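You operate a simulated robot arm through the tools that you are given. There is no shell and no other tool. Be economical: measure what you need, move in short steps, check, and stop when the job is done.

The job below is to be done with a simulated two-armed robot. You get a single attempt, and the scene is never put back.

Task
Fold the striped cloth in half, put felt block and purple polish tin in the blue tray, close the tin.

Only the result counts: the job must be done as asked and must still hold three seconds after the hand-in. Knocking over, shifting, dropping, spilling or breaking anything else fails it. Flat cloth is picked up by pressing the open fingertips on it (5 to 10 N) and closing them slowly along it; thin cloth reads only 2 to 8 mm in the jaws.

Robot
Two 7-joint arms with two-finger parallel grippers on one trunk, on a base that drives. Base frame: it is fixed to the floor where the robot stands at the start and does not move with it; the origin is under the middle of the robot, x ahead of it, y to its left, z up. Units: m, rad, N and s.
The left shoulder is at the start at [0.07, 0.163, 0.895], the right one opposite. With the tool pointing down near the work surface each hand reaches from about 0.36 to 0.88 m from the robot's upright axis, wherever it stands, measured 20 degrees to its own side. Places, roughly: blue tray [1, 0.1, 0.5]; coffee table [0.7, 0.1, 0.5]. Payload 3.43 kg a hand.
Tool frame (each hand has its own): the origin (TCP) lies between the finger pads and is the grasp point; the fingertips stand 0.034 m ahead of it; z points along the fingers, y is the line along which they close. The gripper opens to 0.128 m. The fingers are 0.024 m wide and 0.012 m thick; the gripper's body (0.048 by 0.13 m) begins 0.096 m behind the TCP.
Orientation is that of the tool frame in the base frame, as [roll, pitch, yaw] about the fixed x, y, z axes, in that order (R = Rz(yaw) Ry(pitch) Rx(roll)). With the fingers straight down and closing along the base's y, the tool's x points along the base's -x, its y along +y and its z along -z.

Tools
- The arms move only by the tool play_rows. It takes "left_moves", "right_moves" or both (then of equal length, played together; a hand with none holds still); each is a list of rows, each a list of 6 numbers: the shift along the tool's x, y, z in m, then the turn, a rotation vector about the tool's x, y, z in rad. In form: [[dx, dy, dz, wx, wy, wz], ...]. A call has 1 to 20 rows; each row shifts and turns the commanded pose from where the row before left it, along the tool's axes as they then stand. "left_fingers" and "right_fingers" are, for a hand that has rows, the finger opening in m, from 0 to 0.128, set as the call begins (left out, the last holds). Each row takes 0.2 s and may step no farther than 0.05 m and 0.15 rad from the row before; otherwise, or with a gripper value out of range, the whole call is refused. A pose out of reach is approached as far as the arm can. The call stops where the force on the tool passes 40 N (or 10 N more than at its start, if that is more) or the arm is blocked; 0.2 s more then pass. The fingers move at their own pace (about 0.153 m/s each) and stop on an object; they squeeze with about 44 N. The grip force told is the motor's: it shows also when the fingers shut on nothing. Time passes only in rows, and 0.2 s behind the last, so rows that do not move let the fingers close. The reply holds the time, the measured pose of the TCP, the force on the tool along the base axes, the opening and the grip force, in the units named above and with some noise, with the torque about the TCP (base axes, N m) and any sound that the robot's microphone picked up.
- Cameras (640 x 400 px; columns grow to the right, rows downward): "scene" is now at [0.1248, 0.0115, 1.1203]; the picture's right is [0.07, -1.00, 0.00], its down [-0.75, -0.05, -0.66] and it looks along [0.65, 0.05, -0.75] (base axes); focal length 265 px, centre (320, 200). "left" rides on the left gripper at [0.076, 0.011, -0.16] in its tool frame; the picture's right is [-0.15, 0.99, 0.00], its down [-0.88, -0.13, -0.46] and it looks along [-0.45, -0.07, 0.89] (tool axes); focal length 234 px, centre (320, 200). "right" rides on the right gripper at [0.076, -0.011, -0.16] in its tool frame; the picture's right is [0.15, 0.99, 0.00], its down [-0.88, 0.13, -0.46] and it looks along [-0.45, 0.07, 0.89] (tool axes); focal length 234 px, centre (320, 200). There is no depth. A picture from a camera that has moved, and an enlarged one, comes with that camera's place and axes in the base frame and with its lens. The place of the scene camera against the robot may be out by one fixed shift of up to 0.025 m in any direction.
- get_image(camera): a new picture of that camera. No time passes.
- lift_body(by): slides the trunk up (or, below 0, down) by that many m; the arms and the scene camera ride with it, the base frame stays. It gives what a move gives, with no picture.
- roll_base(legs): drives the robot by 1 to 6 legs, each [ahead, left, turn to the left] in m, m and rad, along the robot's own axes; the way and the turn of a leg run together, so that a leg with both is an arc; at most 1.5 m and 3.142 rad a leg. The arms and the cameras ride along, it lands a little off, and it stops where it bumps. It gives what a move gives.
- head_to(pan, tilt): turns the head with the scene camera to pan (to the left, within 1.501 rad either way) and tilt (down, from -0.506 to 1.204), counted from straight ahead of the robot. It gives what a move gives.
- inspect(camera, box): a new picture of the part [left, top, right, bottom] of that camera's present view, enlarged. No time passes.
- job_done(): hands the job in; it is judged then, once.

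Work in short steps. Places have to be worked out from the pictures, the camera data and where the tool is seen: move nearer, look again, correct. Check each grasp and each placing, and mend what went wrong. You have 120 turns and 100 pictures in all, those below and enlarged ones among them. Open the grippers and draw the arms clear of the work before you hand the job in, unless the task says otherwise; then end with one line.

The tools are called after ">>>" by a JSON object that holds its "op" and its "data". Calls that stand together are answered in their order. play_rows: Moves the arms, as the interface text tells. Its arguments: {"type":"object","properties":{"left_moves":{"type":"array"},"left_fingers":{"type":"number"},"right_moves":{"type":"array"},"right_fingers":{"type":"number"}},"required":[]} The other tools are called the same way: lift_body (by) slides the trunk up or down; roll_base (legs) drives the base; head_to (pan, tilt) turns the head that bears the scene camera; get_image (camera) takes a picture; inspect (camera, box) takes an enlarged picture of a part of a camera's view; job_done () hands the job in.

At the start:

```text
clock: 0.0
left_tcp_pos: [0.5885, 0.4176, 0.822]
left_orientation: [-3.141, -0.001, 3.141]
left_contact_force: [-0.1, 0.4, -0.9]
left_ft_torque: [-0.01, -0.02, -0.05]
left_gripper_width: 0.128
left_gripper_force: 0.1
right_tcp_pos: [0.6657, -0.2382, 0.799]
right_orientation: [-3.14, -0.002, 3.141]
right_contact_force: [0.0, -0.7, 0.8]
right_ft_torque: [0.0, -0.01, -0.02]
right_gripper_width: 0.128
right_gripper_force: 0.1
trunk travel left (down, up): [-0.375, 0.565]
robot x, y, heading: [0.0016, 0.0031, 0.005]
head pan, tilt: [0.07, 0.855]
```

scene: 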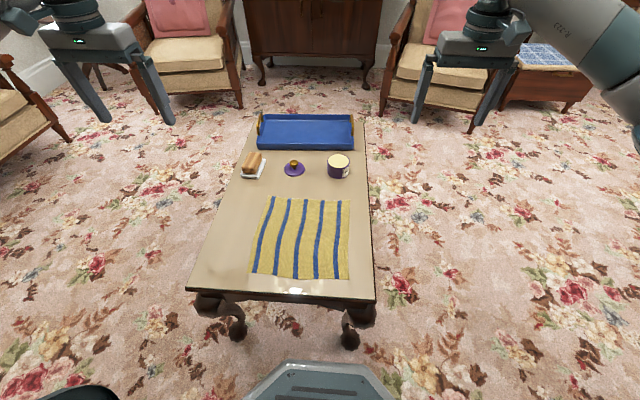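
right: 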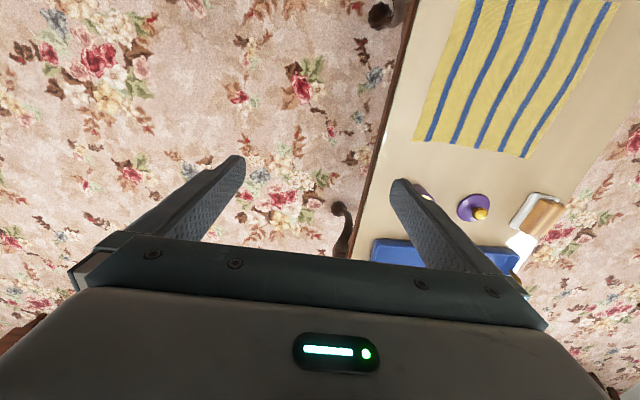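
left: 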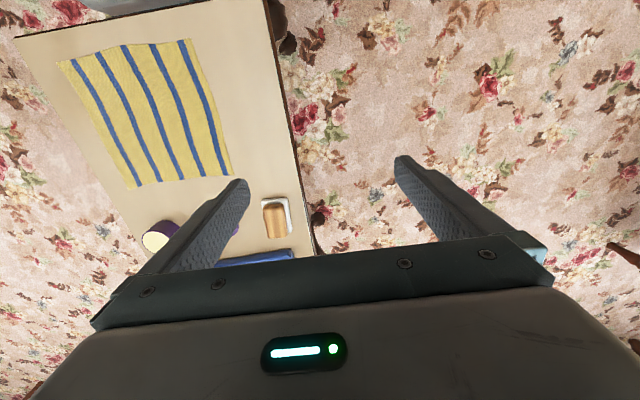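

The table spans about x 0.37–1.1 and y −0.1–0.36 with its top near z 0.5, and the tray is too far to reach from here. I'll drive around to the table's right side and face it, which puts everything within reach.

>>> {"op": "roll_base", "data": {"legs": [[0, -0.65, 0], [0.75, 0, 0], [0, 0, 1.566]]}}

```text
clock: 11.1
left_tcp_pos: [0.305, -0.0703, 0.8222]
left_orientation: [3.141, 0.0, -1.537]
left_contact_force: [0.5, -0.5, 0.2]
left_ft_torque: [-0.02, 0.03, 0.01]
left_gripper_width: 0.128
left_gripper_force: 0.0
right_tcp_pos: [0.958, 0.0305, 0.8002]
right_orientation: [-3.141, 0.0, -1.536]
right_contact_force: [0.3, 0.2, -0.2]
right_ft_torque: [0.01, 0.04, 0.0]
right_gripper_width: 0.1281
right_gripper_force: 0.0
trunk travel left (down, up): [-0.375, 0.565]
robot x, y, heading: [0.7449, -0.641, 1.603]
head pan, tilt: [0.07, 0.855]
```

The robot has arrived at (0.745, −0.641) with heading 1.603. I'll look before closing in.

>>> {"op": "get_image", "data": {"camera": "scene"}}

>>> {"op": "get_image", "data": {"camera": "right"}}

```text
96 pictures are left
camera scene: at [0.7298, -0.5099, 1.1204], right [0.99, 0.1, 0.0], down [0.08, -0.75, -0.66], along [-0.07, 0.65, -0.75], focal length 265 px, centre (320, 200)
```

scene: 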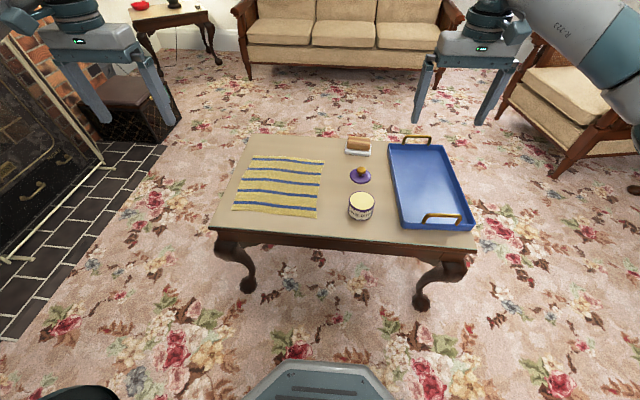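

```text
95 pictures are left
camera right: at [0.9728, -0.0441, 0.9587], right [-0.98, -0.18, 0.0], down [-0.16, 0.88, 0.46], along [-0.08, 0.45, -0.89], focal length 234 px, centre (320, 200)
```

right: 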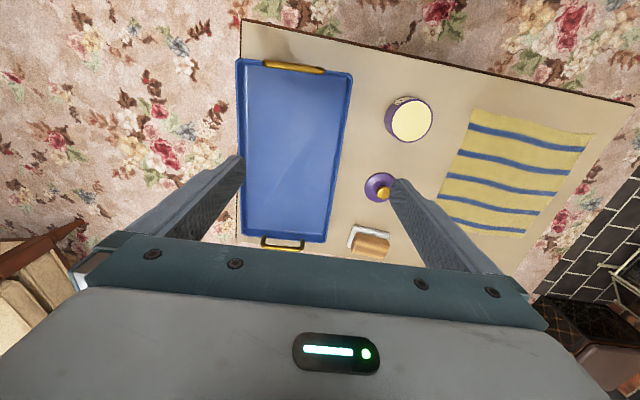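

There's clear floor up to the table. I'll correct the heading and advance 0.13 m, then inspect the objects.

>>> {"op": "roll_base", "data": {"legs": [[0, 0, -0.032], [0.14, 0, 0]]}}

>>> {"op": "inspect", "data": {"camera": "scene", "box": [200, 120, 500, 308]}}

>>> {"op": "get_image", "data": {"camera": "right"}}

>>> {"op": "get_image", "data": {"camera": "left"}}

```text
clock: 12.8
left_tcp_pos: [0.3216, 0.0826, 0.8211]
left_orientation: [-3.141, -0.001, -1.565]
left_contact_force: [-0.1, 0.2, -0.6]
left_ft_torque: [-0.01, 0.02, 0.02]
left_gripper_width: 0.128
left_gripper_force: 0.0
right_tcp_pos: [0.9779, 0.1645, 0.7978]
right_orientation: [-3.14, -0.003, -1.566]
right_contact_force: [-0.4, 0.5, -0.2]
right_ft_torque: [-0.03, -0.03, 0.02]
right_gripper_width: 0.128
right_gripper_force: 0.0
trunk travel left (down, up): [-0.375, 0.565]
robot x, y, heading: [0.7433, -0.505, 1.576]
head pan, tilt: [0.07, 0.855]
```

```text
2.13 times, centred on (350, 214) of scene
camera zoom: at [0.733, -0.3691, 1.1202], right [1.0, 0.08, 0.0], down [0.06, -0.75, -0.66], along [-0.05, 0.65, -0.76], focal length 563 px, centre (256, 170)
```

zoom: 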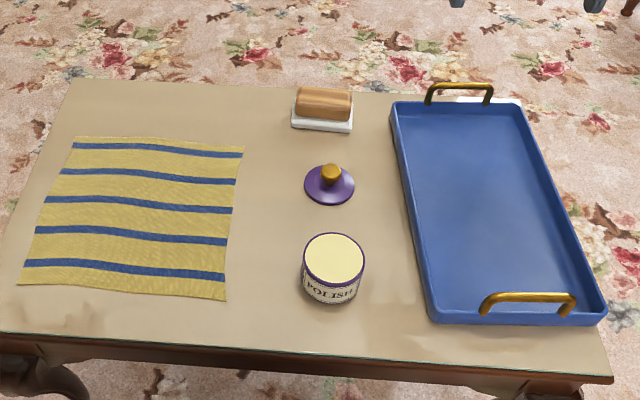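

```text
93 pictures are left
camera right: at [0.9895, 0.0894, 0.9578], right [-0.99, -0.15, 0.0], down [-0.14, 0.88, 0.45], along [-0.07, 0.45, -0.89], focal length 234 px, centre (320, 200)
```

right: 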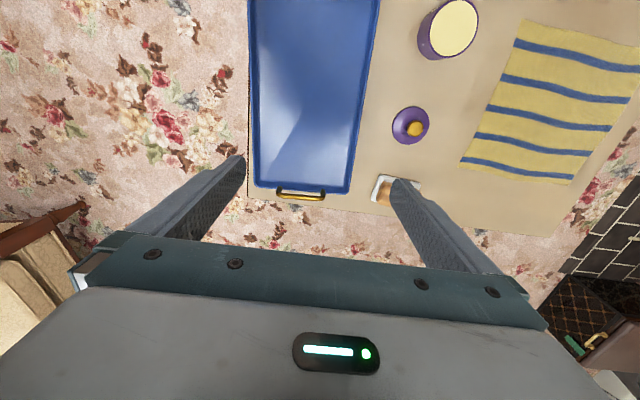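

```text
92 pictures are left
camera left: at [0.3112, 0.0074, 0.982], right [-0.99, 0.14, 0.0], down [0.13, 0.88, 0.45], along [0.06, 0.45, -0.89], focal length 234 px, centre (320, 200)
```

left: 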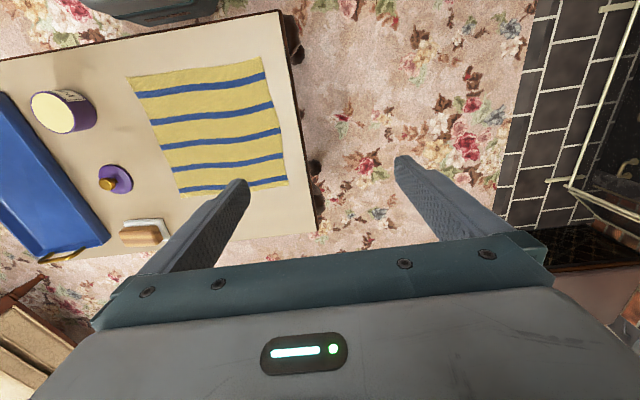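

Triangulating from both hand cameras puts the table top near z 0.475, the lid at (0.80, 0.143), and the tin at (0.805, −0.011) with its top near 0.525. The cloth spans x 0.41–0.675 and y −0.05–0.21, and the tray x 0.895–1.095. I'll bring the right hand above the tin for a closer look.

>>> {"op": "play_rows", "data": {"right_moves": [[0.0293, 0.0288, 0.0163, 0, 0, 0], [0.0293, 0.0288, 0.0163, 0, 0, 0], [0.0293, 0.0288, 0.0163, 0, 0, 0], [0.0293, 0.0288, 0.0163, 0, 0, 0], [0.0293, 0.0288, 0.0163, 0, 0, 0], [0.0293, 0.0288, 0.0163, 0, 0, 0]], "right_fingers": 0.128}}

>>> {"op": "get_image", "data": {"camera": "right"}}

```text
clock: 14.2
left_tcp_pos: [0.32, 0.0821, 0.8221]
left_orientation: [3.14, -0.001, -1.566]
left_contact_force: [0.2, 0.9, -0.8]
left_ft_torque: [0.03, -0.02, -0.03]
left_gripper_width: 0.1281
left_gripper_force: 0.0
right_tcp_pos: [0.8042, -0.0104, 0.7018]
right_orientation: [-3.14, -0.001, -1.567]
right_contact_force: [0.2, 1.2, 0.3]
right_ft_torque: [-0.01, 0.01, -0.02]
right_gripper_width: 0.1283
right_gripper_force: 0.0
trunk travel left (down, up): [-0.375, 0.565]
robot x, y, heading: [0.7457, -0.5048, 1.575]
head pan, tilt: [0.07, 0.855]
```

```text
91 pictures are left
camera right: at [0.8158, -0.0868, 0.8611], right [-0.99, -0.15, 0.0], down [-0.13, 0.88, 0.45], along [-0.07, 0.45, -0.89], focal length 234 px, centre (320, 200)
```

right: 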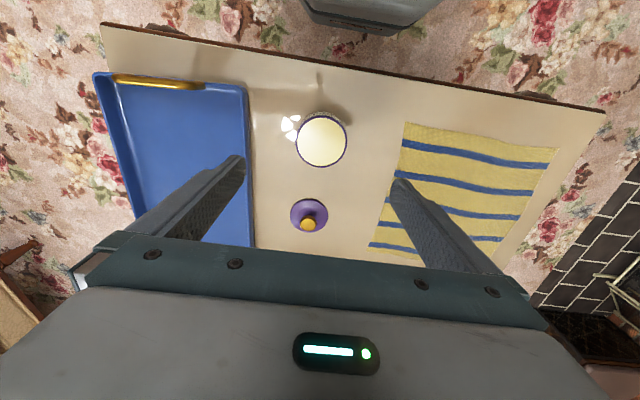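

The tin sits directly under the hand at (0.802, −0.013), about 0.072 wide. I'll lower over it to TCP z ≈ 0.527.

>>> {"op": "play_rows", "data": {"right_moves": [[0.003, 0.002, 0.035, 0, 0, 0], [0, 0, 0.035, 0, 0, 0], [0, 0, 0.035, 0, 0, 0], [0, 0, 0.035, 0, 0, 0], [0, 0, 0.035, 0, 0, 0]]}}

>>> {"op": "get_image", "data": {"camera": "right"}}

```text
clock: 15.4
left_tcp_pos: [0.3222, 0.0809, 0.8222]
left_orientation: [-3.142, -0.002, -1.566]
left_contact_force: [-0.4, 0.2, -0.5]
left_ft_torque: [0.05, 0.01, 0.02]
left_gripper_width: 0.1281
left_gripper_force: 0.1
right_tcp_pos: [0.8033, -0.0148, 0.5268]
right_orientation: [-3.141, 0.0, -1.566]
right_contact_force: [-0.1, -0.1, 0.6]
right_ft_torque: [-0.02, 0.01, 0.03]
right_gripper_width: 0.1281
right_gripper_force: 0.1
trunk travel left (down, up): [-0.375, 0.565]
robot x, y, heading: [0.7433, -0.5077, 1.575]
head pan, tilt: [0.07, 0.855]
```

```text
90 pictures are left
camera right: at [0.8155, -0.0907, 0.6864], right [-0.99, -0.15, 0.0], down [-0.14, 0.88, 0.46], along [-0.07, 0.45, -0.89], focal length 234 px, centre (320, 200)
```

right: 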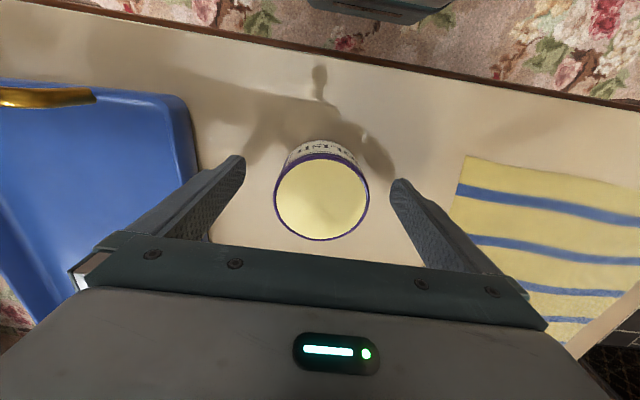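

The tin is centred between the fingers. I'll lower 10 mm and close on it.

>>> {"op": "play_rows", "data": {"right_moves": [[-0.003, 0, 0.01, 0, 0, 0], [0, 0, 0, 0, 0, 0]]}}

>>> {"op": "play_rows", "data": {"right_moves": [[0, 0, 0, 0, 0, 0], [0, 0, 0, 0, 0, 0], [0, 0, 0, 0, 0, 0]], "right_fingers": 0.055}}

```text
clock: 16.0
left_tcp_pos: [0.3222, 0.0816, 0.8217]
left_orientation: [3.141, 0.001, -1.565]
left_contact_force: [0.4, 0.8, 0.5]
left_ft_torque: [0.01, 0.02, 0.0]
left_gripper_width: 0.1282
left_gripper_force: 0.0
right_tcp_pos: [0.8042, -0.0118, 0.518]
right_orientation: [3.14, -0.001, -1.567]
right_contact_force: [-0.3, -0.4, 0.2]
right_ft_torque: [0.0, 0.02, -0.02]
right_gripper_width: 0.1278
right_gripper_force: 0.1
trunk travel left (down, up): [-0.375, 0.565]
robot x, y, heading: [0.7419, -0.5056, 1.574]
head pan, tilt: [0.07, 0.855]
```

```text
clock: 16.8
left_tcp_pos: [0.3212, 0.0819, 0.822]
left_orientation: [-3.141, 0.001, -1.565]
left_contact_force: [-0.2, 0.0, 1.0]
left_ft_torque: [-0.01, -0.02, 0.0]
left_gripper_width: 0.1279
left_gripper_force: 0.0
right_tcp_pos: [0.8035, -0.0118, 0.5177]
right_orientation: [3.141, 0.0, -1.567]
right_contact_force: [0.6, 0.1, 0.9]
right_ft_torque: [-0.02, -0.08, 0.02]
right_gripper_width: 0.0726
right_gripper_force: 44.2
trunk travel left (down, up): [-0.375, 0.565]
robot x, y, heading: [0.7439, -0.5055, 1.578]
head pan, tilt: [0.07, 0.855]
```

The tin is gripped at 0.0726 m. I'll lift it and carry it over the tray to about (0.99, 0.04).

>>> {"op": "play_rows", "data": {"right_moves": [[0, 0, -0.03, 0, 0, 0], [0, 0, -0.04, 0, 0, 0], [0, 0, -0.03, 0, 0, 0], [-0.013, -0.0465, 0, 0, 0, 0], [-0.013, -0.0465, 0, 0, 0, 0], [-0.013, -0.0465, 0, 0, 0, 0], [-0.013, -0.0465, 0, 0, 0, 0]]}}

>>> {"op": "get_image", "data": {"camera": "right"}}

>>> {"op": "get_image", "data": {"camera": "scene"}}

```text
clock: 18.4
left_tcp_pos: [0.3219, 0.0813, 0.8219]
left_orientation: [3.14, -0.001, -1.564]
left_contact_force: [-0.2, 0.3, 0.6]
left_ft_torque: [-0.01, -0.01, 0.01]
left_gripper_width: 0.1279
left_gripper_force: 0.1
right_tcp_pos: [0.9888, 0.0415, 0.616]
right_orientation: [3.139, 0.001, -1.563]
right_contact_force: [1.0, -0.4, -1.4]
right_ft_torque: [-0.01, 0.0, -0.04]
right_gripper_width: 0.0727
right_gripper_force: 43.7
trunk travel left (down, up): [-0.375, 0.565]
robot x, y, heading: [0.7425, -0.5029, 1.576]
head pan, tilt: [0.07, 0.855]
```

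```text
89 pictures are left
camera right: at [1.0009, -0.0344, 0.7751], right [-0.99, -0.15, 0.0], down [-0.14, 0.88, 0.46], along [-0.07, 0.45, -0.89], focal length 234 px, centre (320, 200)
```

right: 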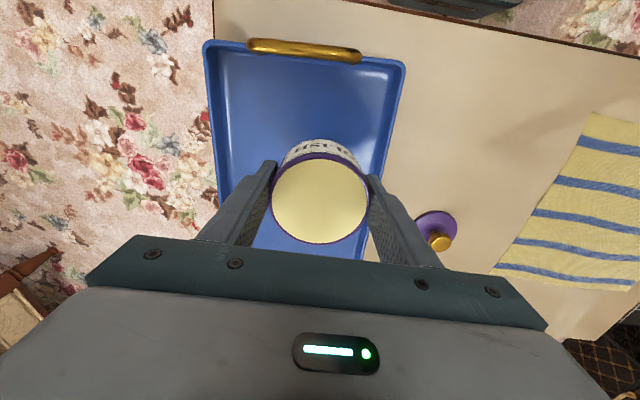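

```text
88 pictures are left
camera scene: at [0.7337, -0.3703, 1.1204], right [1.0, 0.08, 0.0], down [0.06, -0.75, -0.66], along [-0.05, 0.65, -0.75], focal length 265 px, centre (320, 200)
```

scene: 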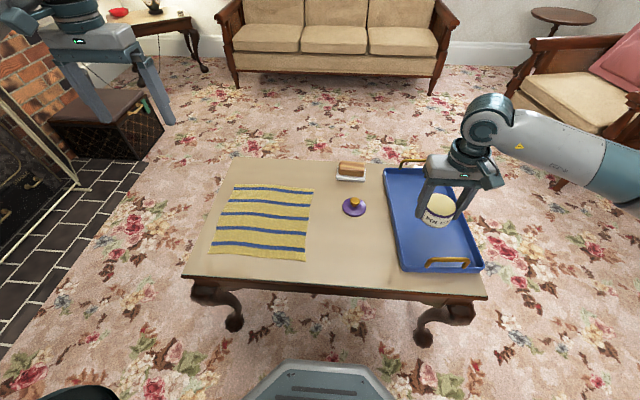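

The tin is over the tray, whose interior is about x 0.92–1.10. I'll shift to x ≈ 1.0 and lower close to the tray floor.

>>> {"op": "play_rows", "data": {"right_moves": [[0, -0.012, 0.03, 0, 0, 0], [0, 0, 0.03, 0, 0, 0], [0, 0, 0.025, 0, 0, 0], [0, 0, 0.004, 0, 0, 0], [0, 0, 0, 0, 0, 0]]}}

```text
clock: 19.6
left_tcp_pos: [0.3216, 0.0826, 0.8223]
left_orientation: [3.14, -0.001, -1.565]
left_contact_force: [0.8, 0.1, -0.1]
left_ft_torque: [-0.05, 0.05, 0.04]
left_gripper_width: 0.1281
left_gripper_force: 0.1
right_tcp_pos: [1.0001, 0.0401, 0.5263]
right_orientation: [3.142, 0.001, -1.565]
right_contact_force: [-0.5, 0.6, -2.8]
right_ft_torque: [-0.02, -0.02, -0.02]
right_gripper_width: 0.0725
right_gripper_force: 43.3
trunk travel left (down, up): [-0.375, 0.565]
robot x, y, heading: [0.7413, -0.5031, 1.57]
head pan, tilt: [0.07, 0.855]
```

No floor contact yet at z 0.526, so I'll go down a few millimetres at a time.

>>> {"op": "play_rows", "data": {"right_moves": [[0, 0, 0.002, 0, 0, 0], [0, 0, 0.002, 0, 0, 0], [0, 0, 0, 0, 0, 0]]}}

```text
clock: 20.4
left_tcp_pos: [0.3204, 0.0811, 0.8215]
left_orientation: [3.141, 0.0, -1.566]
left_contact_force: [-0.3, -0.4, 1.1]
left_ft_torque: [0.0, 0.04, 0.03]
left_gripper_width: 0.128
left_gripper_force: 0.0
right_tcp_pos: [1.0002, 0.0392, 0.5223]
right_orientation: [-3.14, -0.001, -1.563]
right_contact_force: [1.2, 0.2, -2.0]
right_ft_torque: [-0.02, -0.02, -0.03]
right_gripper_width: 0.0726
right_gripper_force: 43.9
trunk travel left (down, up): [-0.375, 0.565]
robot x, y, heading: [0.7438, -0.5054, 1.576]
head pan, tilt: [0.07, 0.855]
```

There's still only the tin's weight on the force reading, so I continue down.

>>> {"op": "play_rows", "data": {"right_moves": [[0, 0, 0.002, 0, 0, 0], [0, 0, 0.001, 0, 0, 0], [0, 0, 0, 0, 0, 0]]}}

```text
clock: 21.2
left_tcp_pos: [0.3205, 0.0806, 0.8227]
left_orientation: [-3.141, -0.001, -1.567]
left_contact_force: [0.2, -0.3, -0.8]
left_ft_torque: [0.0, 0.05, 0.01]
left_gripper_width: 0.128
left_gripper_force: 0.0
right_tcp_pos: [0.9989, 0.041, 0.5223]
right_orientation: [-3.141, 0.003, -1.567]
right_contact_force: [0.1, -2.2, 13.6]
right_ft_torque: [-0.42, -0.11, 0.02]
right_gripper_width: 0.0728
right_gripper_force: 44.3
trunk travel left (down, up): [-0.375, 0.565]
robot x, y, heading: [0.7439, -0.505, 1.578]
head pan, tilt: [0.07, 0.855]
```

The tin touches the floor at 13.6 N. I'll open slightly to 0.1 and rise clear.

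>>> {"op": "play_rows", "data": {"right_moves": [[0, 0, -0.001, 0, 0, 0], [0, 0, 0, 0, 0, 0]], "right_fingers": 0.1}}

>>> {"op": "play_rows", "data": {"right_moves": [[0, 0, -0.02, 0, 0, 0], [0, 0, -0.04, 0, 0, 0], [0, 0, -0.04, 0, 0, 0], [0, 0, -0.04, 0, 0, 0], [0, 0.03, -0.02, 0, 0, 0], [-0.03, 0.035, 0, 0, 0, 0], [-0.03, 0.035, 0, 0, 0, 0], [-0.03, 0.035, 0, 0, 0, 0], [-0.005, 0.035, 0, 0, 0, 0]]}}

>>> {"op": "get_image", "data": {"camera": "right"}}

```text
clock: 21.8
left_tcp_pos: [0.3211, 0.0814, 0.8216]
left_orientation: [-3.141, 0.0, -1.567]
left_contact_force: [-0.1, 0.2, 0.0]
left_ft_torque: [-0.03, 0.02, 0.0]
left_gripper_width: 0.1283
left_gripper_force: 0.0
right_tcp_pos: [1.0016, 0.0409, 0.5227]
right_orientation: [-3.141, -0.001, -1.565]
right_contact_force: [0.1, 0.0, 0.1]
right_ft_torque: [0.0, 0.01, 0.01]
right_gripper_width: 0.1001
right_gripper_force: 0.0
trunk travel left (down, up): [-0.375, 0.565]
robot x, y, heading: [0.7429, -0.5059, 1.578]
head pan, tilt: [0.07, 0.855]
```

```text
clock: 23.8
left_tcp_pos: [0.3218, 0.0809, 0.8215]
left_orientation: [-3.142, 0.0, -1.567]
left_contact_force: [-0.1, 0.5, 0.0]
left_ft_torque: [0.03, 0.01, 0.01]
left_gripper_width: 0.1278
left_gripper_force: 0.0
right_tcp_pos: [0.8294, 0.135, 0.6802]
right_orientation: [-3.14, 0.001, -1.565]
right_contact_force: [-0.2, -0.4, -0.3]
right_ft_torque: [0.04, -0.01, 0.0]
right_gripper_width: 0.1002
right_gripper_force: 0.0
trunk travel left (down, up): [-0.375, 0.565]
robot x, y, heading: [0.7439, -0.5036, 1.579]
head pan, tilt: [0.07, 0.855]
```

```text
87 pictures are left
camera right: at [0.8415, 0.0588, 0.8401], right [-0.99, -0.15, 0.0], down [-0.14, 0.88, 0.46], along [-0.07, 0.45, -0.89], focal length 234 px, centre (320, 200)
```

right: 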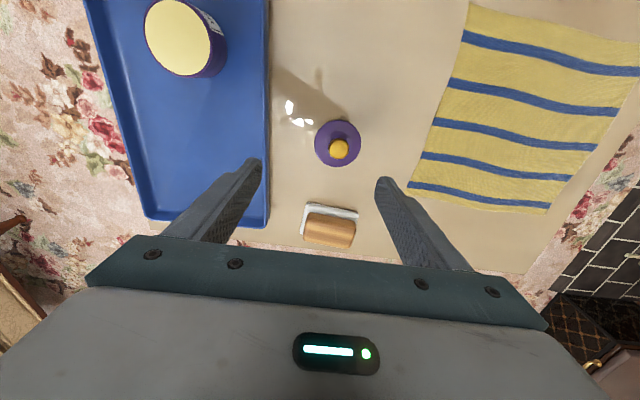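

The tin stands in the tray. The felt block is at about (0.789, 0.28), roughly 0.09 long in x. I'll move over it with the fingers fully open.

>>> {"op": "play_rows", "data": {"right_moves": [[-0.036, 0.01, 0.005, 0, 0, 0], [-0.036, 0.01, 0.005, 0, 0, 0], [-0.036, 0.01, 0.01, 0, 0, 0], [-0.036, 0.01, 0.02, 0, 0, 0]], "right_fingers": 0.128}}

>>> {"op": "get_image", "data": {"camera": "right"}}

```text
clock: 24.8
left_tcp_pos: [0.3211, 0.0817, 0.8214]
left_orientation: [-3.139, -0.002, -1.566]
left_contact_force: [0.1, 0.4, 0.5]
left_ft_torque: [0.0, 0.0, 0.01]
left_gripper_width: 0.1279
left_gripper_force: 0.1
right_tcp_pos: [0.7917, 0.2797, 0.6417]
right_orientation: [-3.14, 0.0, -1.564]
right_contact_force: [-0.2, 0.6, 0.1]
right_ft_torque: [0.0, 0.01, 0.03]
right_gripper_width: 0.1279
right_gripper_force: 0.0
trunk travel left (down, up): [-0.375, 0.565]
robot x, y, heading: [0.7444, -0.5019, 1.574]
head pan, tilt: [0.07, 0.855]
```

```text
86 pictures are left
camera right: at [0.8026, 0.2034, 0.8018], right [-0.99, -0.15, 0.0], down [-0.14, 0.88, 0.46], along [-0.07, 0.45, -0.89], focal length 234 px, centre (320, 200)
```

right: 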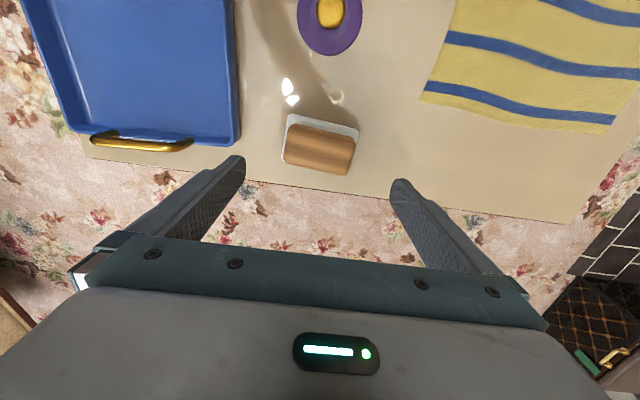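

The block centre is at (0.7915, 0.283), yawed about 0.06 rad. I'll align and lower to TCP z ≈ 0.535.

>>> {"op": "play_rows", "data": {"right_moves": [[-0.003, 0, 0.03, 0, 0, 0.06], [0, 0, 0.03, 0, 0, 0], [0, 0, 0.03, 0, 0, 0], [0, 0, 0.017, 0, 0, 0], [0, 0, 0, 0, 0, 0]]}}

>>> {"op": "get_image", "data": {"camera": "right"}}

```text
clock: 26.0
left_tcp_pos: [0.3216, 0.0816, 0.8215]
left_orientation: [3.141, -0.001, -1.565]
left_contact_force: [-0.5, 0.9, 1.3]
left_ft_torque: [-0.03, 0.02, 0.01]
left_gripper_width: 0.1279
left_gripper_force: 0.1
right_tcp_pos: [0.7905, 0.2802, 0.5337]
right_orientation: [-3.141, 0.0, -1.625]
right_contact_force: [-0.1, 0.0, 0.4]
right_ft_torque: [0.01, 0.02, 0.0]
right_gripper_width: 0.1282
right_gripper_force: 0.1
trunk travel left (down, up): [-0.375, 0.565]
robot x, y, heading: [0.7386, -0.5064, 1.583]
head pan, tilt: [0.07, 0.855]
```

```text
85 pictures are left
camera right: at [0.7975, 0.2041, 0.6929], right [-1.0, -0.09, 0.0], down [-0.08, 0.89, 0.46], along [-0.04, 0.45, -0.89], focal length 234 px, centre (320, 200)
```

right: 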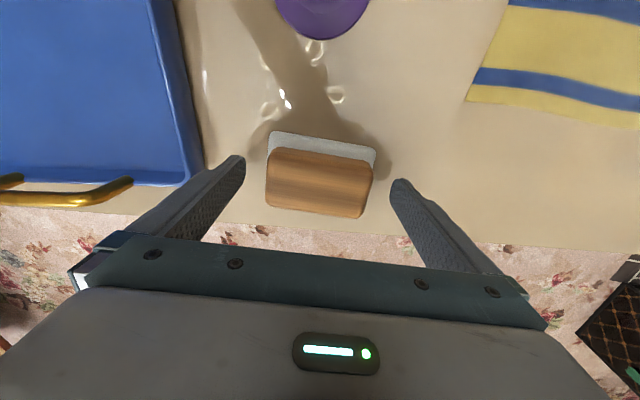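

The block is centred and aligned. I'll lower 17 mm and close.

>>> {"op": "play_rows", "data": {"right_moves": [[0, 0, 0.01, 0, 0, 0], [0, 0, 0.007, 0, 0, 0], [0, 0, 0, 0, 0, 0]]}}

>>> {"op": "play_rows", "data": {"right_moves": [[0, 0, 0, 0, 0, 0], [0, 0, 0, 0, 0, 0], [0, 0, 0, 0, 0, 0]], "right_fingers": 0.07}}

```text
clock: 26.8
left_tcp_pos: [0.322, 0.0811, 0.822]
left_orientation: [3.142, 0.0, -1.565]
left_contact_force: [0.7, 0.2, 0.3]
left_ft_torque: [0.0, -0.01, -0.04]
left_gripper_width: 0.1279
left_gripper_force: 0.1
right_tcp_pos: [0.7902, 0.2807, 0.5174]
right_orientation: [-3.142, 0.002, -1.624]
right_contact_force: [-0.2, -0.1, 0.8]
right_ft_torque: [-0.02, 0.04, 0.02]
right_gripper_width: 0.1277
right_gripper_force: 0.2
trunk travel left (down, up): [-0.375, 0.565]
robot x, y, heading: [0.7425, -0.5034, 1.573]
head pan, tilt: [0.07, 0.855]
```

```text
clock: 27.6
left_tcp_pos: [0.3212, 0.0817, 0.8214]
left_orientation: [-3.141, 0.0, -1.567]
left_contact_force: [-0.2, 0.1, 0.7]
left_ft_torque: [-0.01, 0.03, 0.01]
left_gripper_width: 0.128
left_gripper_force: 0.1
right_tcp_pos: [0.7904, 0.2806, 0.5164]
right_orientation: [-3.141, -0.002, -1.624]
right_contact_force: [0.6, 0.6, 1.0]
right_ft_torque: [0.0, 0.03, -0.01]
right_gripper_width: 0.0942
right_gripper_force: 44.2
trunk travel left (down, up): [-0.375, 0.565]
robot x, y, heading: [0.7407, -0.5057, 1.579]
head pan, tilt: [0.07, 0.855]
```

The block is gripped at 0.094 m. I'll lift it and carry it to (1.0, 0.17) above the tray.

>>> {"op": "play_rows", "data": {"right_moves": [[0, 0, -0.03, 0, 0, 0], [0, 0, -0.035, 0, 0, 0], [0, 0, -0.035, 0, 0, -0.06], [0.0183, -0.035, 0, 0, 0, 0], [0.0183, -0.035, 0, 0, 0, 0], [0.0183, -0.035, 0, 0, 0, 0], [0.0183, -0.035, 0, 0, 0, 0], [0.0183, -0.035, 0, 0, 0, 0], [0.0183, -0.035, 0, 0, 0, 0], [0, 0, 0, 0, 0, 0]]}}

>>> {"op": "get_image", "data": {"camera": "right"}}

```text
clock: 29.8
left_tcp_pos: [0.3217, 0.0815, 0.8204]
left_orientation: [-3.141, -0.001, -1.564]
left_contact_force: [-0.6, 0.2, -0.1]
left_ft_torque: [0.01, 0.0, 0.02]
left_gripper_width: 0.1279
left_gripper_force: 0.1
right_tcp_pos: [0.9999, 0.1715, 0.6166]
right_orientation: [3.14, -0.001, -1.565]
right_contact_force: [0.7, -0.5, -0.6]
right_ft_torque: [0.01, 0.01, 0.01]
right_gripper_width: 0.0939
right_gripper_force: 43.9
trunk travel left (down, up): [-0.375, 0.565]
robot x, y, heading: [0.7411, -0.5075, 1.576]
head pan, tilt: [0.07, 0.855]
```

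```text
84 pictures are left
camera right: at [1.0123, 0.0964, 0.7758], right [-0.99, -0.15, 0.0], down [-0.14, 0.88, 0.46], along [-0.07, 0.45, -0.89], focal length 234 px, centre (320, 200)
```

right: 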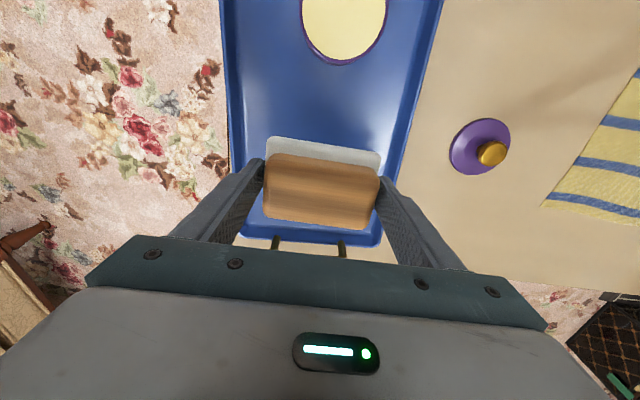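

The block is centred over the tray interior. I'll lower to just above the floor and then creep down.

>>> {"op": "play_rows", "data": {"right_moves": [[0, 0, 0.03, 0, 0, 0], [0, 0, 0.03, 0, 0, 0], [0, 0, 0.025, 0, 0, 0], [0, 0, 0.005, 0, 0, 0], [0, 0, 0.002, 0, 0, 0], [0, 0, 0.0015, 0, 0, 0], [0, 0, 0, 0, 0, 0]]}}

```text
clock: 31.4
left_tcp_pos: [0.3207, 0.0819, 0.8221]
left_orientation: [-3.14, 0.001, -1.565]
left_contact_force: [-0.1, 0.1, 1.3]
left_ft_torque: [0.0, 0.01, 0.0]
left_gripper_width: 0.128
left_gripper_force: 0.0
right_tcp_pos: [1.0011, 0.1722, 0.5235]
right_orientation: [-3.141, 0.0, -1.566]
right_contact_force: [-0.7, 0.2, -0.7]
right_ft_torque: [0.01, 0.0, -0.03]
right_gripper_width: 0.0938
right_gripper_force: 43.4
trunk travel left (down, up): [-0.375, 0.565]
robot x, y, heading: [0.7396, -0.5059, 1.573]
head pan, tilt: [0.07, 0.855]
```

No contact yet at 0.5235, so I'll creep another 3 mm.

>>> {"op": "play_rows", "data": {"right_moves": [[0, 0, 0.0015, 0, 0, 0], [0, 0, 0.0015, 0, 0, 0], [0, 0, 0, 0, 0, 0]]}}

```text
clock: 32.2
left_tcp_pos: [0.321, 0.0811, 0.8222]
left_orientation: [3.141, 0.001, -1.565]
left_contact_force: [0.3, 0.3, 1.0]
left_ft_torque: [0.0, 0.01, 0.0]
left_gripper_width: 0.1279
left_gripper_force: 0.1
right_tcp_pos: [1.0021, 0.1724, 0.5226]
right_orientation: [-3.141, 0.001, -1.566]
right_contact_force: [1.9, 0.8, 6.8]
right_ft_torque: [-0.16, 0.13, 0.01]
right_gripper_width: 0.0939
right_gripper_force: 43.5
trunk travel left (down, up): [-0.375, 0.565]
robot x, y, heading: [0.7428, -0.5033, 1.576]
head pan, tilt: [0.07, 0.855]
```

The block is on the tray floor. I'll release it, rise, and move toward the lid.

>>> {"op": "play_rows", "data": {"right_moves": [[0, 0, 0, 0, 0, 0], [0, 0, 0, 0, 0, 0]], "right_fingers": 0.112}}

>>> {"op": "play_rows", "data": {"right_moves": [[0, 0, -0.02, 0, 0, 0], [0, 0, -0.04, 0, 0, 0], [0, 0, -0.04, 0, 0, 0], [0, 0, -0.04, 0, 0, 0], [0.006, 0.04, 0, 0, 0, 0], [0.006, 0.04, 0, 0, 0, 0], [0.006, 0.04, 0, 0, 0, 0], [0.006, 0.04, 0, 0, 0, 0], [0.006, 0.04, 0, 0, 0, 0], [0, 0, 0.02, 0, 0, 0]]}}

>>> {"op": "get_image", "data": {"camera": "right"}}

```text
clock: 32.8
left_tcp_pos: [0.3212, 0.0824, 0.8212]
left_orientation: [3.141, -0.001, -1.567]
left_contact_force: [-0.6, 0.2, 0.3]
left_ft_torque: [-0.01, -0.02, 0.03]
left_gripper_width: 0.1279
left_gripper_force: 0.1
right_tcp_pos: [1.0008, 0.1732, 0.5211]
right_orientation: [-3.14, 0.0, -1.566]
right_contact_force: [-0.7, -0.3, -0.3]
right_ft_torque: [0.0, 0.04, 0.01]
right_gripper_width: 0.1118
right_gripper_force: 0.1
trunk travel left (down, up): [-0.375, 0.565]
robot x, y, heading: [0.7428, -0.5016, 1.572]
head pan, tilt: [0.07, 0.855]
```

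```text
clock: 35.0
left_tcp_pos: [0.3224, 0.0824, 0.8224]
left_orientation: [-3.141, -0.001, -1.566]
left_contact_force: [0.1, 0.7, 0.7]
left_ft_torque: [-0.01, 0.03, 0.03]
left_gripper_width: 0.1281
left_gripper_force: 0.1
right_tcp_pos: [0.8024, 0.1406, 0.6392]
right_orientation: [-3.14, 0.0, -1.566]
right_contact_force: [0.8, -0.7, 0.0]
right_ft_torque: [0.02, 0.0, 0.01]
right_gripper_width: 0.1119
right_gripper_force: 0.0
trunk travel left (down, up): [-0.375, 0.565]
robot x, y, heading: [0.744, -0.5026, 1.575]
head pan, tilt: [0.07, 0.855]
```

```text
83 pictures are left
camera right: at [0.8138, 0.0652, 0.7992], right [-0.99, -0.15, 0.0], down [-0.13, 0.88, 0.46], along [-0.07, 0.45, -0.89], focal length 234 px, centre (320, 200)
```

right: 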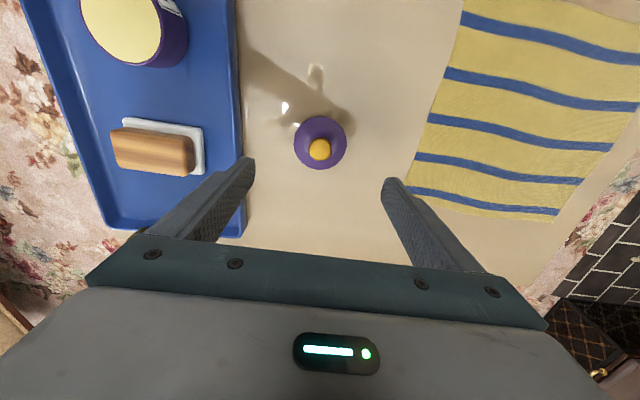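

The lid is centred at (0.8015, 0.140), directly below. I'll narrow the fingers to 0.06 and descend to z 0.535.

>>> {"op": "play_rows", "data": {"right_moves": [[0, 0.001, 0.03, 0, 0, 0], [0, 0, 0.03, 0, 0, 0], [0, 0, 0.03, 0, 0, 0], [0, 0, 0.014, 0, 0, 0], [0, 0, 0, 0, 0, 0]], "right_fingers": 0.06}}

>>> {"op": "get_image", "data": {"camera": "right"}}

>>> {"op": "inspect", "data": {"camera": "scene", "box": [300, 150, 420, 225]}}

```text
clock: 36.2
left_tcp_pos: [0.3216, 0.0829, 0.8204]
left_orientation: [-3.141, -0.001, -1.566]
left_contact_force: [-0.7, -0.2, 0.8]
left_ft_torque: [0.0, 0.01, -0.01]
left_gripper_width: 0.1278
left_gripper_force: 0.0
right_tcp_pos: [0.8012, 0.1411, 0.5368]
right_orientation: [3.141, 0.001, -1.566]
right_contact_force: [-0.1, -0.9, -0.1]
right_ft_torque: [0.01, -0.01, 0.0]
right_gripper_width: 0.0601
right_gripper_force: 0.2
trunk travel left (down, up): [-0.375, 0.565]
robot x, y, heading: [0.7431, -0.5049, 1.575]
head pan, tilt: [0.07, 0.855]
```

```text
82 pictures are left
camera right: at [0.8123, 0.066, 0.6961], right [-0.99, -0.15, 0.0], down [-0.14, 0.88, 0.46], along [-0.07, 0.45, -0.89], focal length 234 px, centre (320, 200)
```

right: 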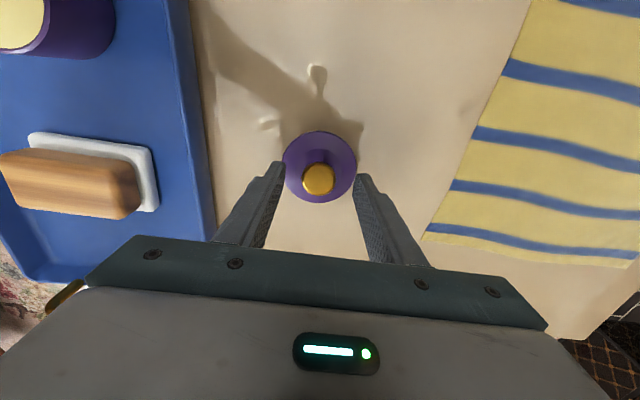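

```text
5.33 times, centred on (360, 188) of scene
camera zoom: at [0.733, -0.3703, 1.1204], right [1.0, 0.08, 0.0], down [0.06, -0.75, -0.66], along [-0.05, 0.65, -0.75], focal length 1412 px, centre (107, 267)
```

zoom: 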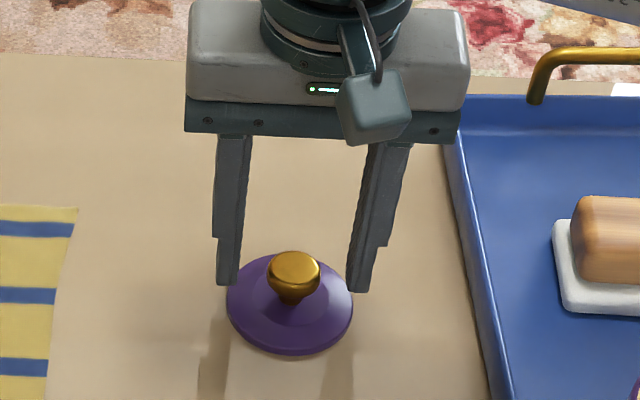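

The knob is centred between the tips. I'll lower 12 mm and close on it.

>>> {"op": "play_rows", "data": {"right_moves": [[0, 0, 0.006, 0, 0, 0], [0, 0, 0.006, 0, 0, 0], [0, 0, 0, 0, 0, 0]]}}

>>> {"op": "play_rows", "data": {"right_moves": [[0, 0, 0, 0, 0, 0], [0, 0, 0, 0, 0, 0], [0, 0, 0, 0, 0, 0]], "right_fingers": 0.01}}

>>> {"op": "inspect", "data": {"camera": "scene", "box": [300, 150, 420, 225]}}

```text
clock: 37.0
left_tcp_pos: [0.3221, 0.0815, 0.8229]
left_orientation: [3.141, 0.0, -1.566]
left_contact_force: [0.5, -0.4, -0.4]
left_ft_torque: [-0.04, 0.02, -0.02]
left_gripper_width: 0.128
left_gripper_force: 0.0
right_tcp_pos: [0.801, 0.1419, 0.5256]
right_orientation: [3.139, 0.001, -1.564]
right_contact_force: [0.7, -0.1, 0.2]
right_ft_torque: [-0.03, 0.01, 0.01]
right_gripper_width: 0.06
right_gripper_force: 0.0
trunk travel left (down, up): [-0.375, 0.565]
robot x, y, heading: [0.744, -0.5049, 1.578]
head pan, tilt: [0.07, 0.855]
```

```text
clock: 37.8
left_tcp_pos: [0.3217, 0.0819, 0.822]
left_orientation: [3.141, -0.001, -1.567]
left_contact_force: [1.2, -0.4, 0.6]
left_ft_torque: [0.0, -0.03, -0.04]
left_gripper_width: 0.1282
left_gripper_force: 0.0
right_tcp_pos: [0.7999, 0.1419, 0.5253]
right_orientation: [-3.141, -0.002, -1.565]
right_contact_force: [-0.5, 0.8, 0.1]
right_ft_torque: [0.01, 0.0, 0.02]
right_gripper_width: 0.0282
right_gripper_force: 44.1
trunk travel left (down, up): [-0.375, 0.565]
robot x, y, heading: [0.7462, -0.5057, 1.578]
head pan, tilt: [0.07, 0.855]
```

```text
5.33 times, centred on (360, 188) of scene
camera zoom: at [0.733, -0.3703, 1.1204], right [1.0, 0.08, 0.0], down [0.06, -0.75, -0.66], along [-0.05, 0.65, -0.75], focal length 1412 px, centre (107, 267)
```

zoom: 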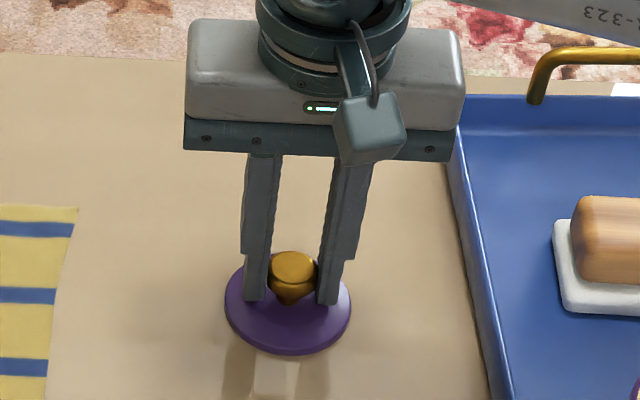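

The knob is held at 0.028 m. I'll lift the lid and carry it above the tin at about (1.0, 0.04).

>>> {"op": "play_rows", "data": {"right_moves": [[0, 0, -0.02, 0, 0, 0], [0, 0, -0.035, 0, 0, 0], [0, 0, -0.035, 0, 0, 0], [0, 0, -0.03, 0, 0, 0], [0.0204, -0.04, 0, 0, 0, 0], [0.0204, -0.04, 0, 0, 0, 0], [0.0204, -0.04, 0, 0, 0, 0], [0.0204, -0.04, 0, 0, 0, 0], [0.0204, -0.04, 0, 0, 0, 0], [0, 0, 0, 0, 0, 0]]}}

>>> {"op": "get_image", "data": {"camera": "right"}}

>>> {"op": "inspect", "data": {"camera": "scene", "box": [380, 140, 540, 240]}}

```text
clock: 40.0
left_tcp_pos: [0.3216, 0.0825, 0.8218]
left_orientation: [3.141, -0.001, -1.566]
left_contact_force: [0.9, -0.4, -0.4]
left_ft_torque: [0.0, 0.01, 0.0]
left_gripper_width: 0.128
left_gripper_force: 0.1
right_tcp_pos: [0.9999, 0.0392, 0.6453]
right_orientation: [3.14, 0.0, -1.567]
right_contact_force: [-0.1, 0.5, 0.0]
right_ft_torque: [0.01, 0.01, -0.01]
right_gripper_width: 0.028
right_gripper_force: 44.0
trunk travel left (down, up): [-0.375, 0.565]
robot x, y, heading: [0.7379, -0.5084, 1.576]
head pan, tilt: [0.07, 0.855]
```

```text
79 pictures are left
camera right: at [1.0125, -0.0359, 0.8051], right [-0.99, -0.15, 0.0], down [-0.14, 0.88, 0.46], along [-0.07, 0.45, -0.89], focal length 234 px, centre (320, 200)
```

right: 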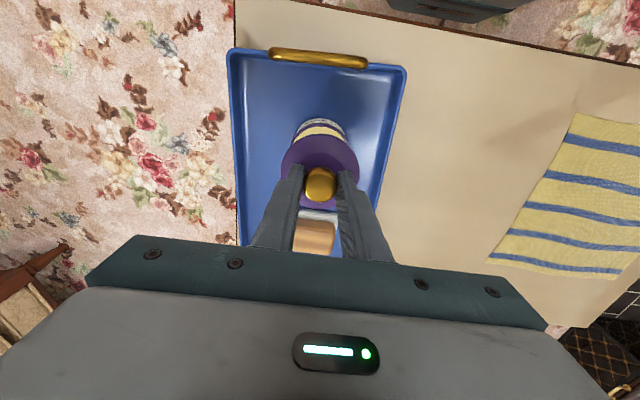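

```text
4.00 times, centred on (460, 190) of scene
camera zoom: at [0.7326, -0.37, 1.1203], right [1.0, 0.08, 0.0], down [0.06, -0.75, -0.66], along [-0.05, 0.65, -0.75], focal length 1059 px, centre (-240, 240)
```

zoom: 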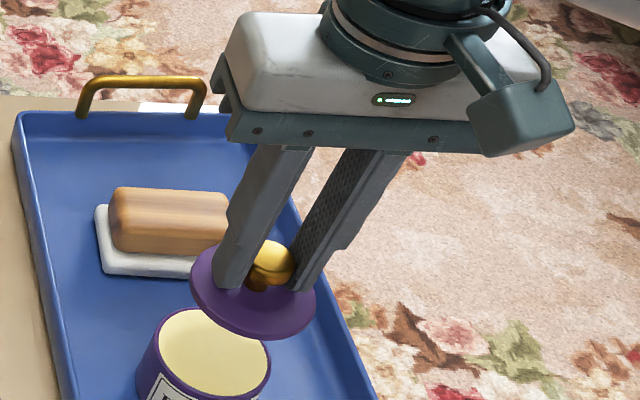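

The lid is held above the tin. I'll lower to just above the rim and check alignment.

>>> {"op": "play_rows", "data": {"right_moves": [[0, 0, 0.025, 0, 0, 0], [0, 0, 0.025, 0, 0, 0], [0, 0, 0.006, 0, 0, 0], [0, 0, 0, 0, 0, 0]]}}

>>> {"op": "inspect", "data": {"camera": "right", "box": [220, 80, 420, 205]}}

>>> {"op": "inspect", "data": {"camera": "scene", "box": [380, 170, 500, 245]}}

```text
clock: 41.0
left_tcp_pos: [0.3219, 0.0827, 0.8225]
left_orientation: [-3.141, 0.0, -1.566]
left_contact_force: [0.1, 0.0, 0.5]
left_ft_torque: [0.03, -0.02, -0.01]
left_gripper_width: 0.1278
left_gripper_force: 0.0
right_tcp_pos: [1.001, 0.04, 0.5891]
right_orientation: [-3.141, -0.001, -1.565]
right_contact_force: [0.9, 0.4, 0.3]
right_ft_torque: [-0.05, 0.01, -0.04]
right_gripper_width: 0.0282
right_gripper_force: 43.5
trunk travel left (down, up): [-0.375, 0.565]
robot x, y, heading: [0.7449, -0.5026, 1.577]
head pan, tilt: [0.07, 0.855]
```

```text
3.20 times, centred on (320, 142) of right
camera zoom: at [1.0122, -0.0354, 0.7492], right [-0.99, -0.15, 0.0], down [-0.13, 0.88, 0.46], along [-0.07, 0.45, -0.89], focal length 749 px, centre (320, 384)
```

zoom: 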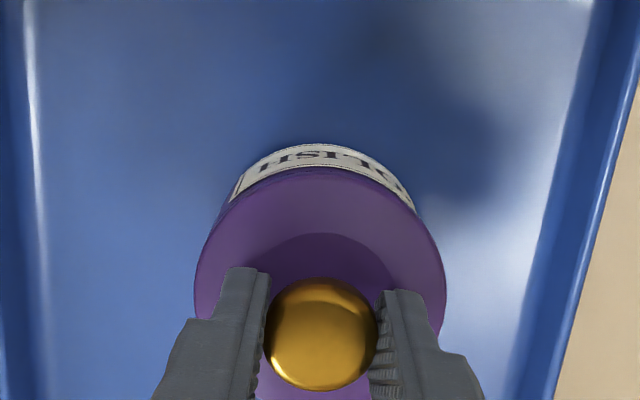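

```text
5.33 times, centred on (440, 208) of scene
camera zoom: at [0.7331, -0.3703, 1.1203], right [1.0, 0.08, 0.0], down [0.06, -0.75, -0.66], along [-0.05, 0.65, -0.75], focal length 1412 px, centre (-320, 160)
```

zoom: 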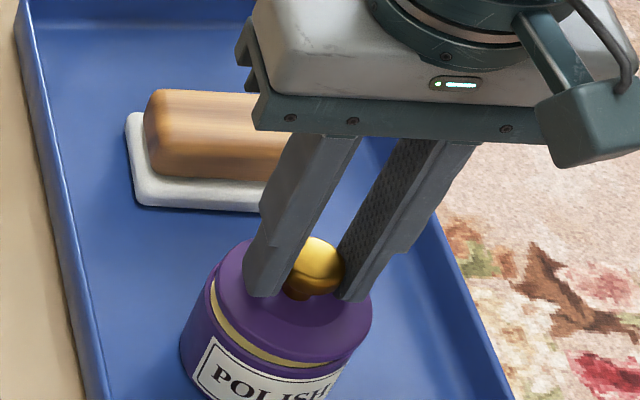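

The lid looks centred on the tin within about 3 mm, with a few millimetres of gap. I'll lower in small steps until contact.

>>> {"op": "play_rows", "data": {"right_moves": [[-0.001, 0, 0.002, 0, 0, 0], [0, 0, 0.002, 0, 0, 0], [0, 0, 0.002, 0, 0, 0], [0, 0, 0, 0, 0, 0]]}}

```text
clock: 42.0
left_tcp_pos: [0.3213, 0.082, 0.8213]
left_orientation: [3.141, 0.0, -1.566]
left_contact_force: [0.4, 0.0, 0.4]
left_ft_torque: [0.0, -0.02, 0.01]
left_gripper_width: 0.1282
left_gripper_force: 0.1
right_tcp_pos: [0.9998, 0.0406, 0.583]
right_orientation: [-3.142, 0.0, -1.563]
right_contact_force: [0.5, -0.5, -0.1]
right_ft_torque: [-0.01, 0.02, -0.02]
right_gripper_width: 0.0282
right_gripper_force: 43.9
trunk travel left (down, up): [-0.375, 0.565]
robot x, y, heading: [0.741, -0.5052, 1.574]
head pan, tilt: [0.07, 0.855]
```

No contact yet, so I'll step down further.

>>> {"op": "play_rows", "data": {"right_moves": [[0, 0, 0.002, 0, 0, 0], [0, 0, 0.002, 0, 0, 0], [0, 0, 0, 0, 0, 0]]}}

>>> {"op": "inspect", "data": {"camera": "scene", "box": [380, 170, 500, 245]}}

```text
clock: 42.8
left_tcp_pos: [0.3211, 0.0821, 0.8222]
left_orientation: [-3.141, -0.002, -1.565]
left_contact_force: [-0.1, 0.8, -0.1]
left_ft_torque: [0.0, 0.02, 0.02]
left_gripper_width: 0.1277
left_gripper_force: 0.0
right_tcp_pos: [1.0004, 0.0417, 0.5788]
right_orientation: [-3.141, 0.002, -1.564]
right_contact_force: [-1.0, 0.0, -0.1]
right_ft_torque: [0.04, 0.02, 0.01]
right_gripper_width: 0.0282
right_gripper_force: 44.2
trunk travel left (down, up): [-0.375, 0.565]
robot x, y, heading: [0.7437, -0.5021, 1.576]
head pan, tilt: [0.07, 0.855]
```

```text
5.33 times, centred on (440, 208) of scene
camera zoom: at [0.7331, -0.3703, 1.1204], right [1.0, 0.08, 0.0], down [0.06, -0.75, -0.66], along [-0.05, 0.65, -0.75], focal length 1412 px, centre (-320, 160)
```

zoom: 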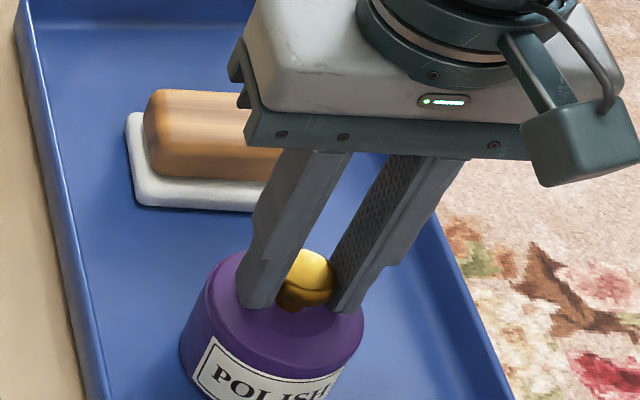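

It's nearly flush and well aligned. I'll continue down to contact.

>>> {"op": "play_rows", "data": {"right_moves": [[0, 0, 0.0015, 0, 0, 0], [0, 0, 0.0015, 0, 0, 0], [0, 0, 0, 0, 0, 0]]}}

```text
clock: 43.6
left_tcp_pos: [0.3205, 0.0816, 0.8233]
left_orientation: [-3.139, -0.002, -1.567]
left_contact_force: [0.5, 0.7, 0.8]
left_ft_torque: [0.03, -0.02, -0.01]
left_gripper_width: 0.1282
left_gripper_force: 0.0
right_tcp_pos: [0.9986, 0.0422, 0.579]
right_orientation: [3.141, 0.004, -1.566]
right_contact_force: [3.0, 5.2, 24.3]
right_ft_torque: [-0.13, -0.1, 0.06]
right_gripper_width: 0.0282
right_gripper_force: 44.2
trunk travel left (down, up): [-0.375, 0.565]
robot x, y, heading: [0.7429, -0.5065, 1.577]
head pan, tilt: [0.07, 0.855]
heard: snap
```

A snap was heard, so the lid is on. I'll relax, open slightly, and lift clear.

>>> {"op": "play_rows", "data": {"right_moves": [[0, 0, -0.001, 0, 0, 0], [0, 0, 0, 0, 0, 0]], "right_fingers": 0.06}}

>>> {"op": "play_rows", "data": {"right_moves": [[0, 0, -0.02, 0, 0, 0], [0, 0, -0.04, 0, 0, 0], [0, 0, -0.04, 0, 0, 0], [0, 0, -0.04, 0, 0, 0], [0, 0.03, 0, 0, 0, 0]]}}

>>> {"op": "get_image", "data": {"camera": "right"}}

>>> {"op": "inspect", "data": {"camera": "scene", "box": [380, 170, 500, 245]}}

```text
clock: 44.2
left_tcp_pos: [0.3225, 0.081, 0.822]
left_orientation: [3.141, 0.001, -1.565]
left_contact_force: [0.1, 1.0, 0.2]
left_ft_torque: [-0.02, 0.02, -0.01]
left_gripper_width: 0.128
left_gripper_force: 0.1
right_tcp_pos: [1.0, 0.0397, 0.5766]
right_orientation: [3.141, 0.0, -1.567]
right_contact_force: [0.6, -1.3, 1.8]
right_ft_torque: [-0.02, 0.02, 0.01]
right_gripper_width: 0.0588
right_gripper_force: 0.0
trunk travel left (down, up): [-0.375, 0.565]
robot x, y, heading: [0.7437, -0.503, 1.575]
head pan, tilt: [0.07, 0.855]
```

```text
clock: 45.4
left_tcp_pos: [0.3209, 0.0831, 0.8216]
left_orientation: [3.141, -0.003, -1.566]
left_contact_force: [0.2, 0.3, 0.0]
left_ft_torque: [-0.01, 0.02, 0.01]
left_gripper_width: 0.1282
left_gripper_force: 0.0
right_tcp_pos: [0.971, 0.041, 0.7184]
right_orientation: [-3.141, -0.002, -1.565]
right_contact_force: [-0.4, -0.4, 0.3]
right_ft_torque: [0.01, -0.02, -0.05]
right_gripper_width: 0.0597
right_gripper_force: 0.1
trunk travel left (down, up): [-0.375, 0.565]
robot x, y, heading: [0.7431, -0.5066, 1.574]
head pan, tilt: [0.07, 0.855]
```

```text
74 pictures are left
camera right: at [0.9835, -0.0341, 0.8762], right [-0.99, -0.15, 0.0], down [-0.14, 0.88, 0.45], along [-0.07, 0.45, -0.89], focal length 234 px, centre (320, 200)
```

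right: 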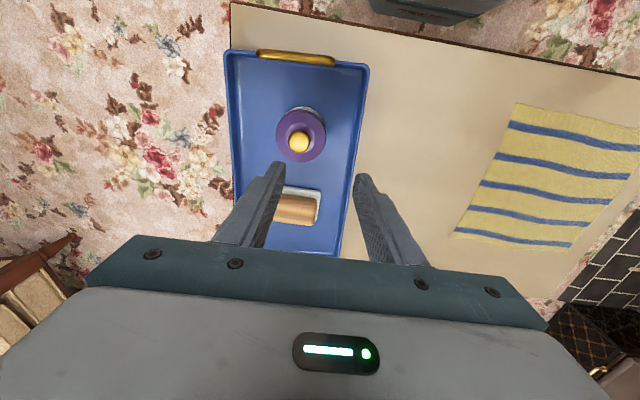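

```text
5.33 times, centred on (440, 208) of scene
camera zoom: at [0.7324, -0.3698, 1.1202], right [1.0, 0.08, 0.0], down [0.06, -0.75, -0.66], along [-0.05, 0.65, -0.75], focal length 1412 px, centre (-320, 160)
```

zoom: 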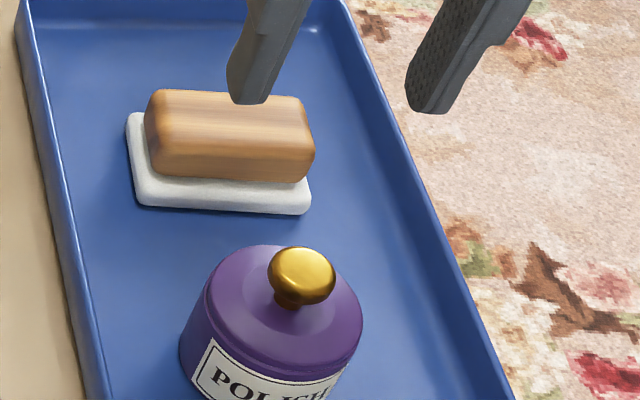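

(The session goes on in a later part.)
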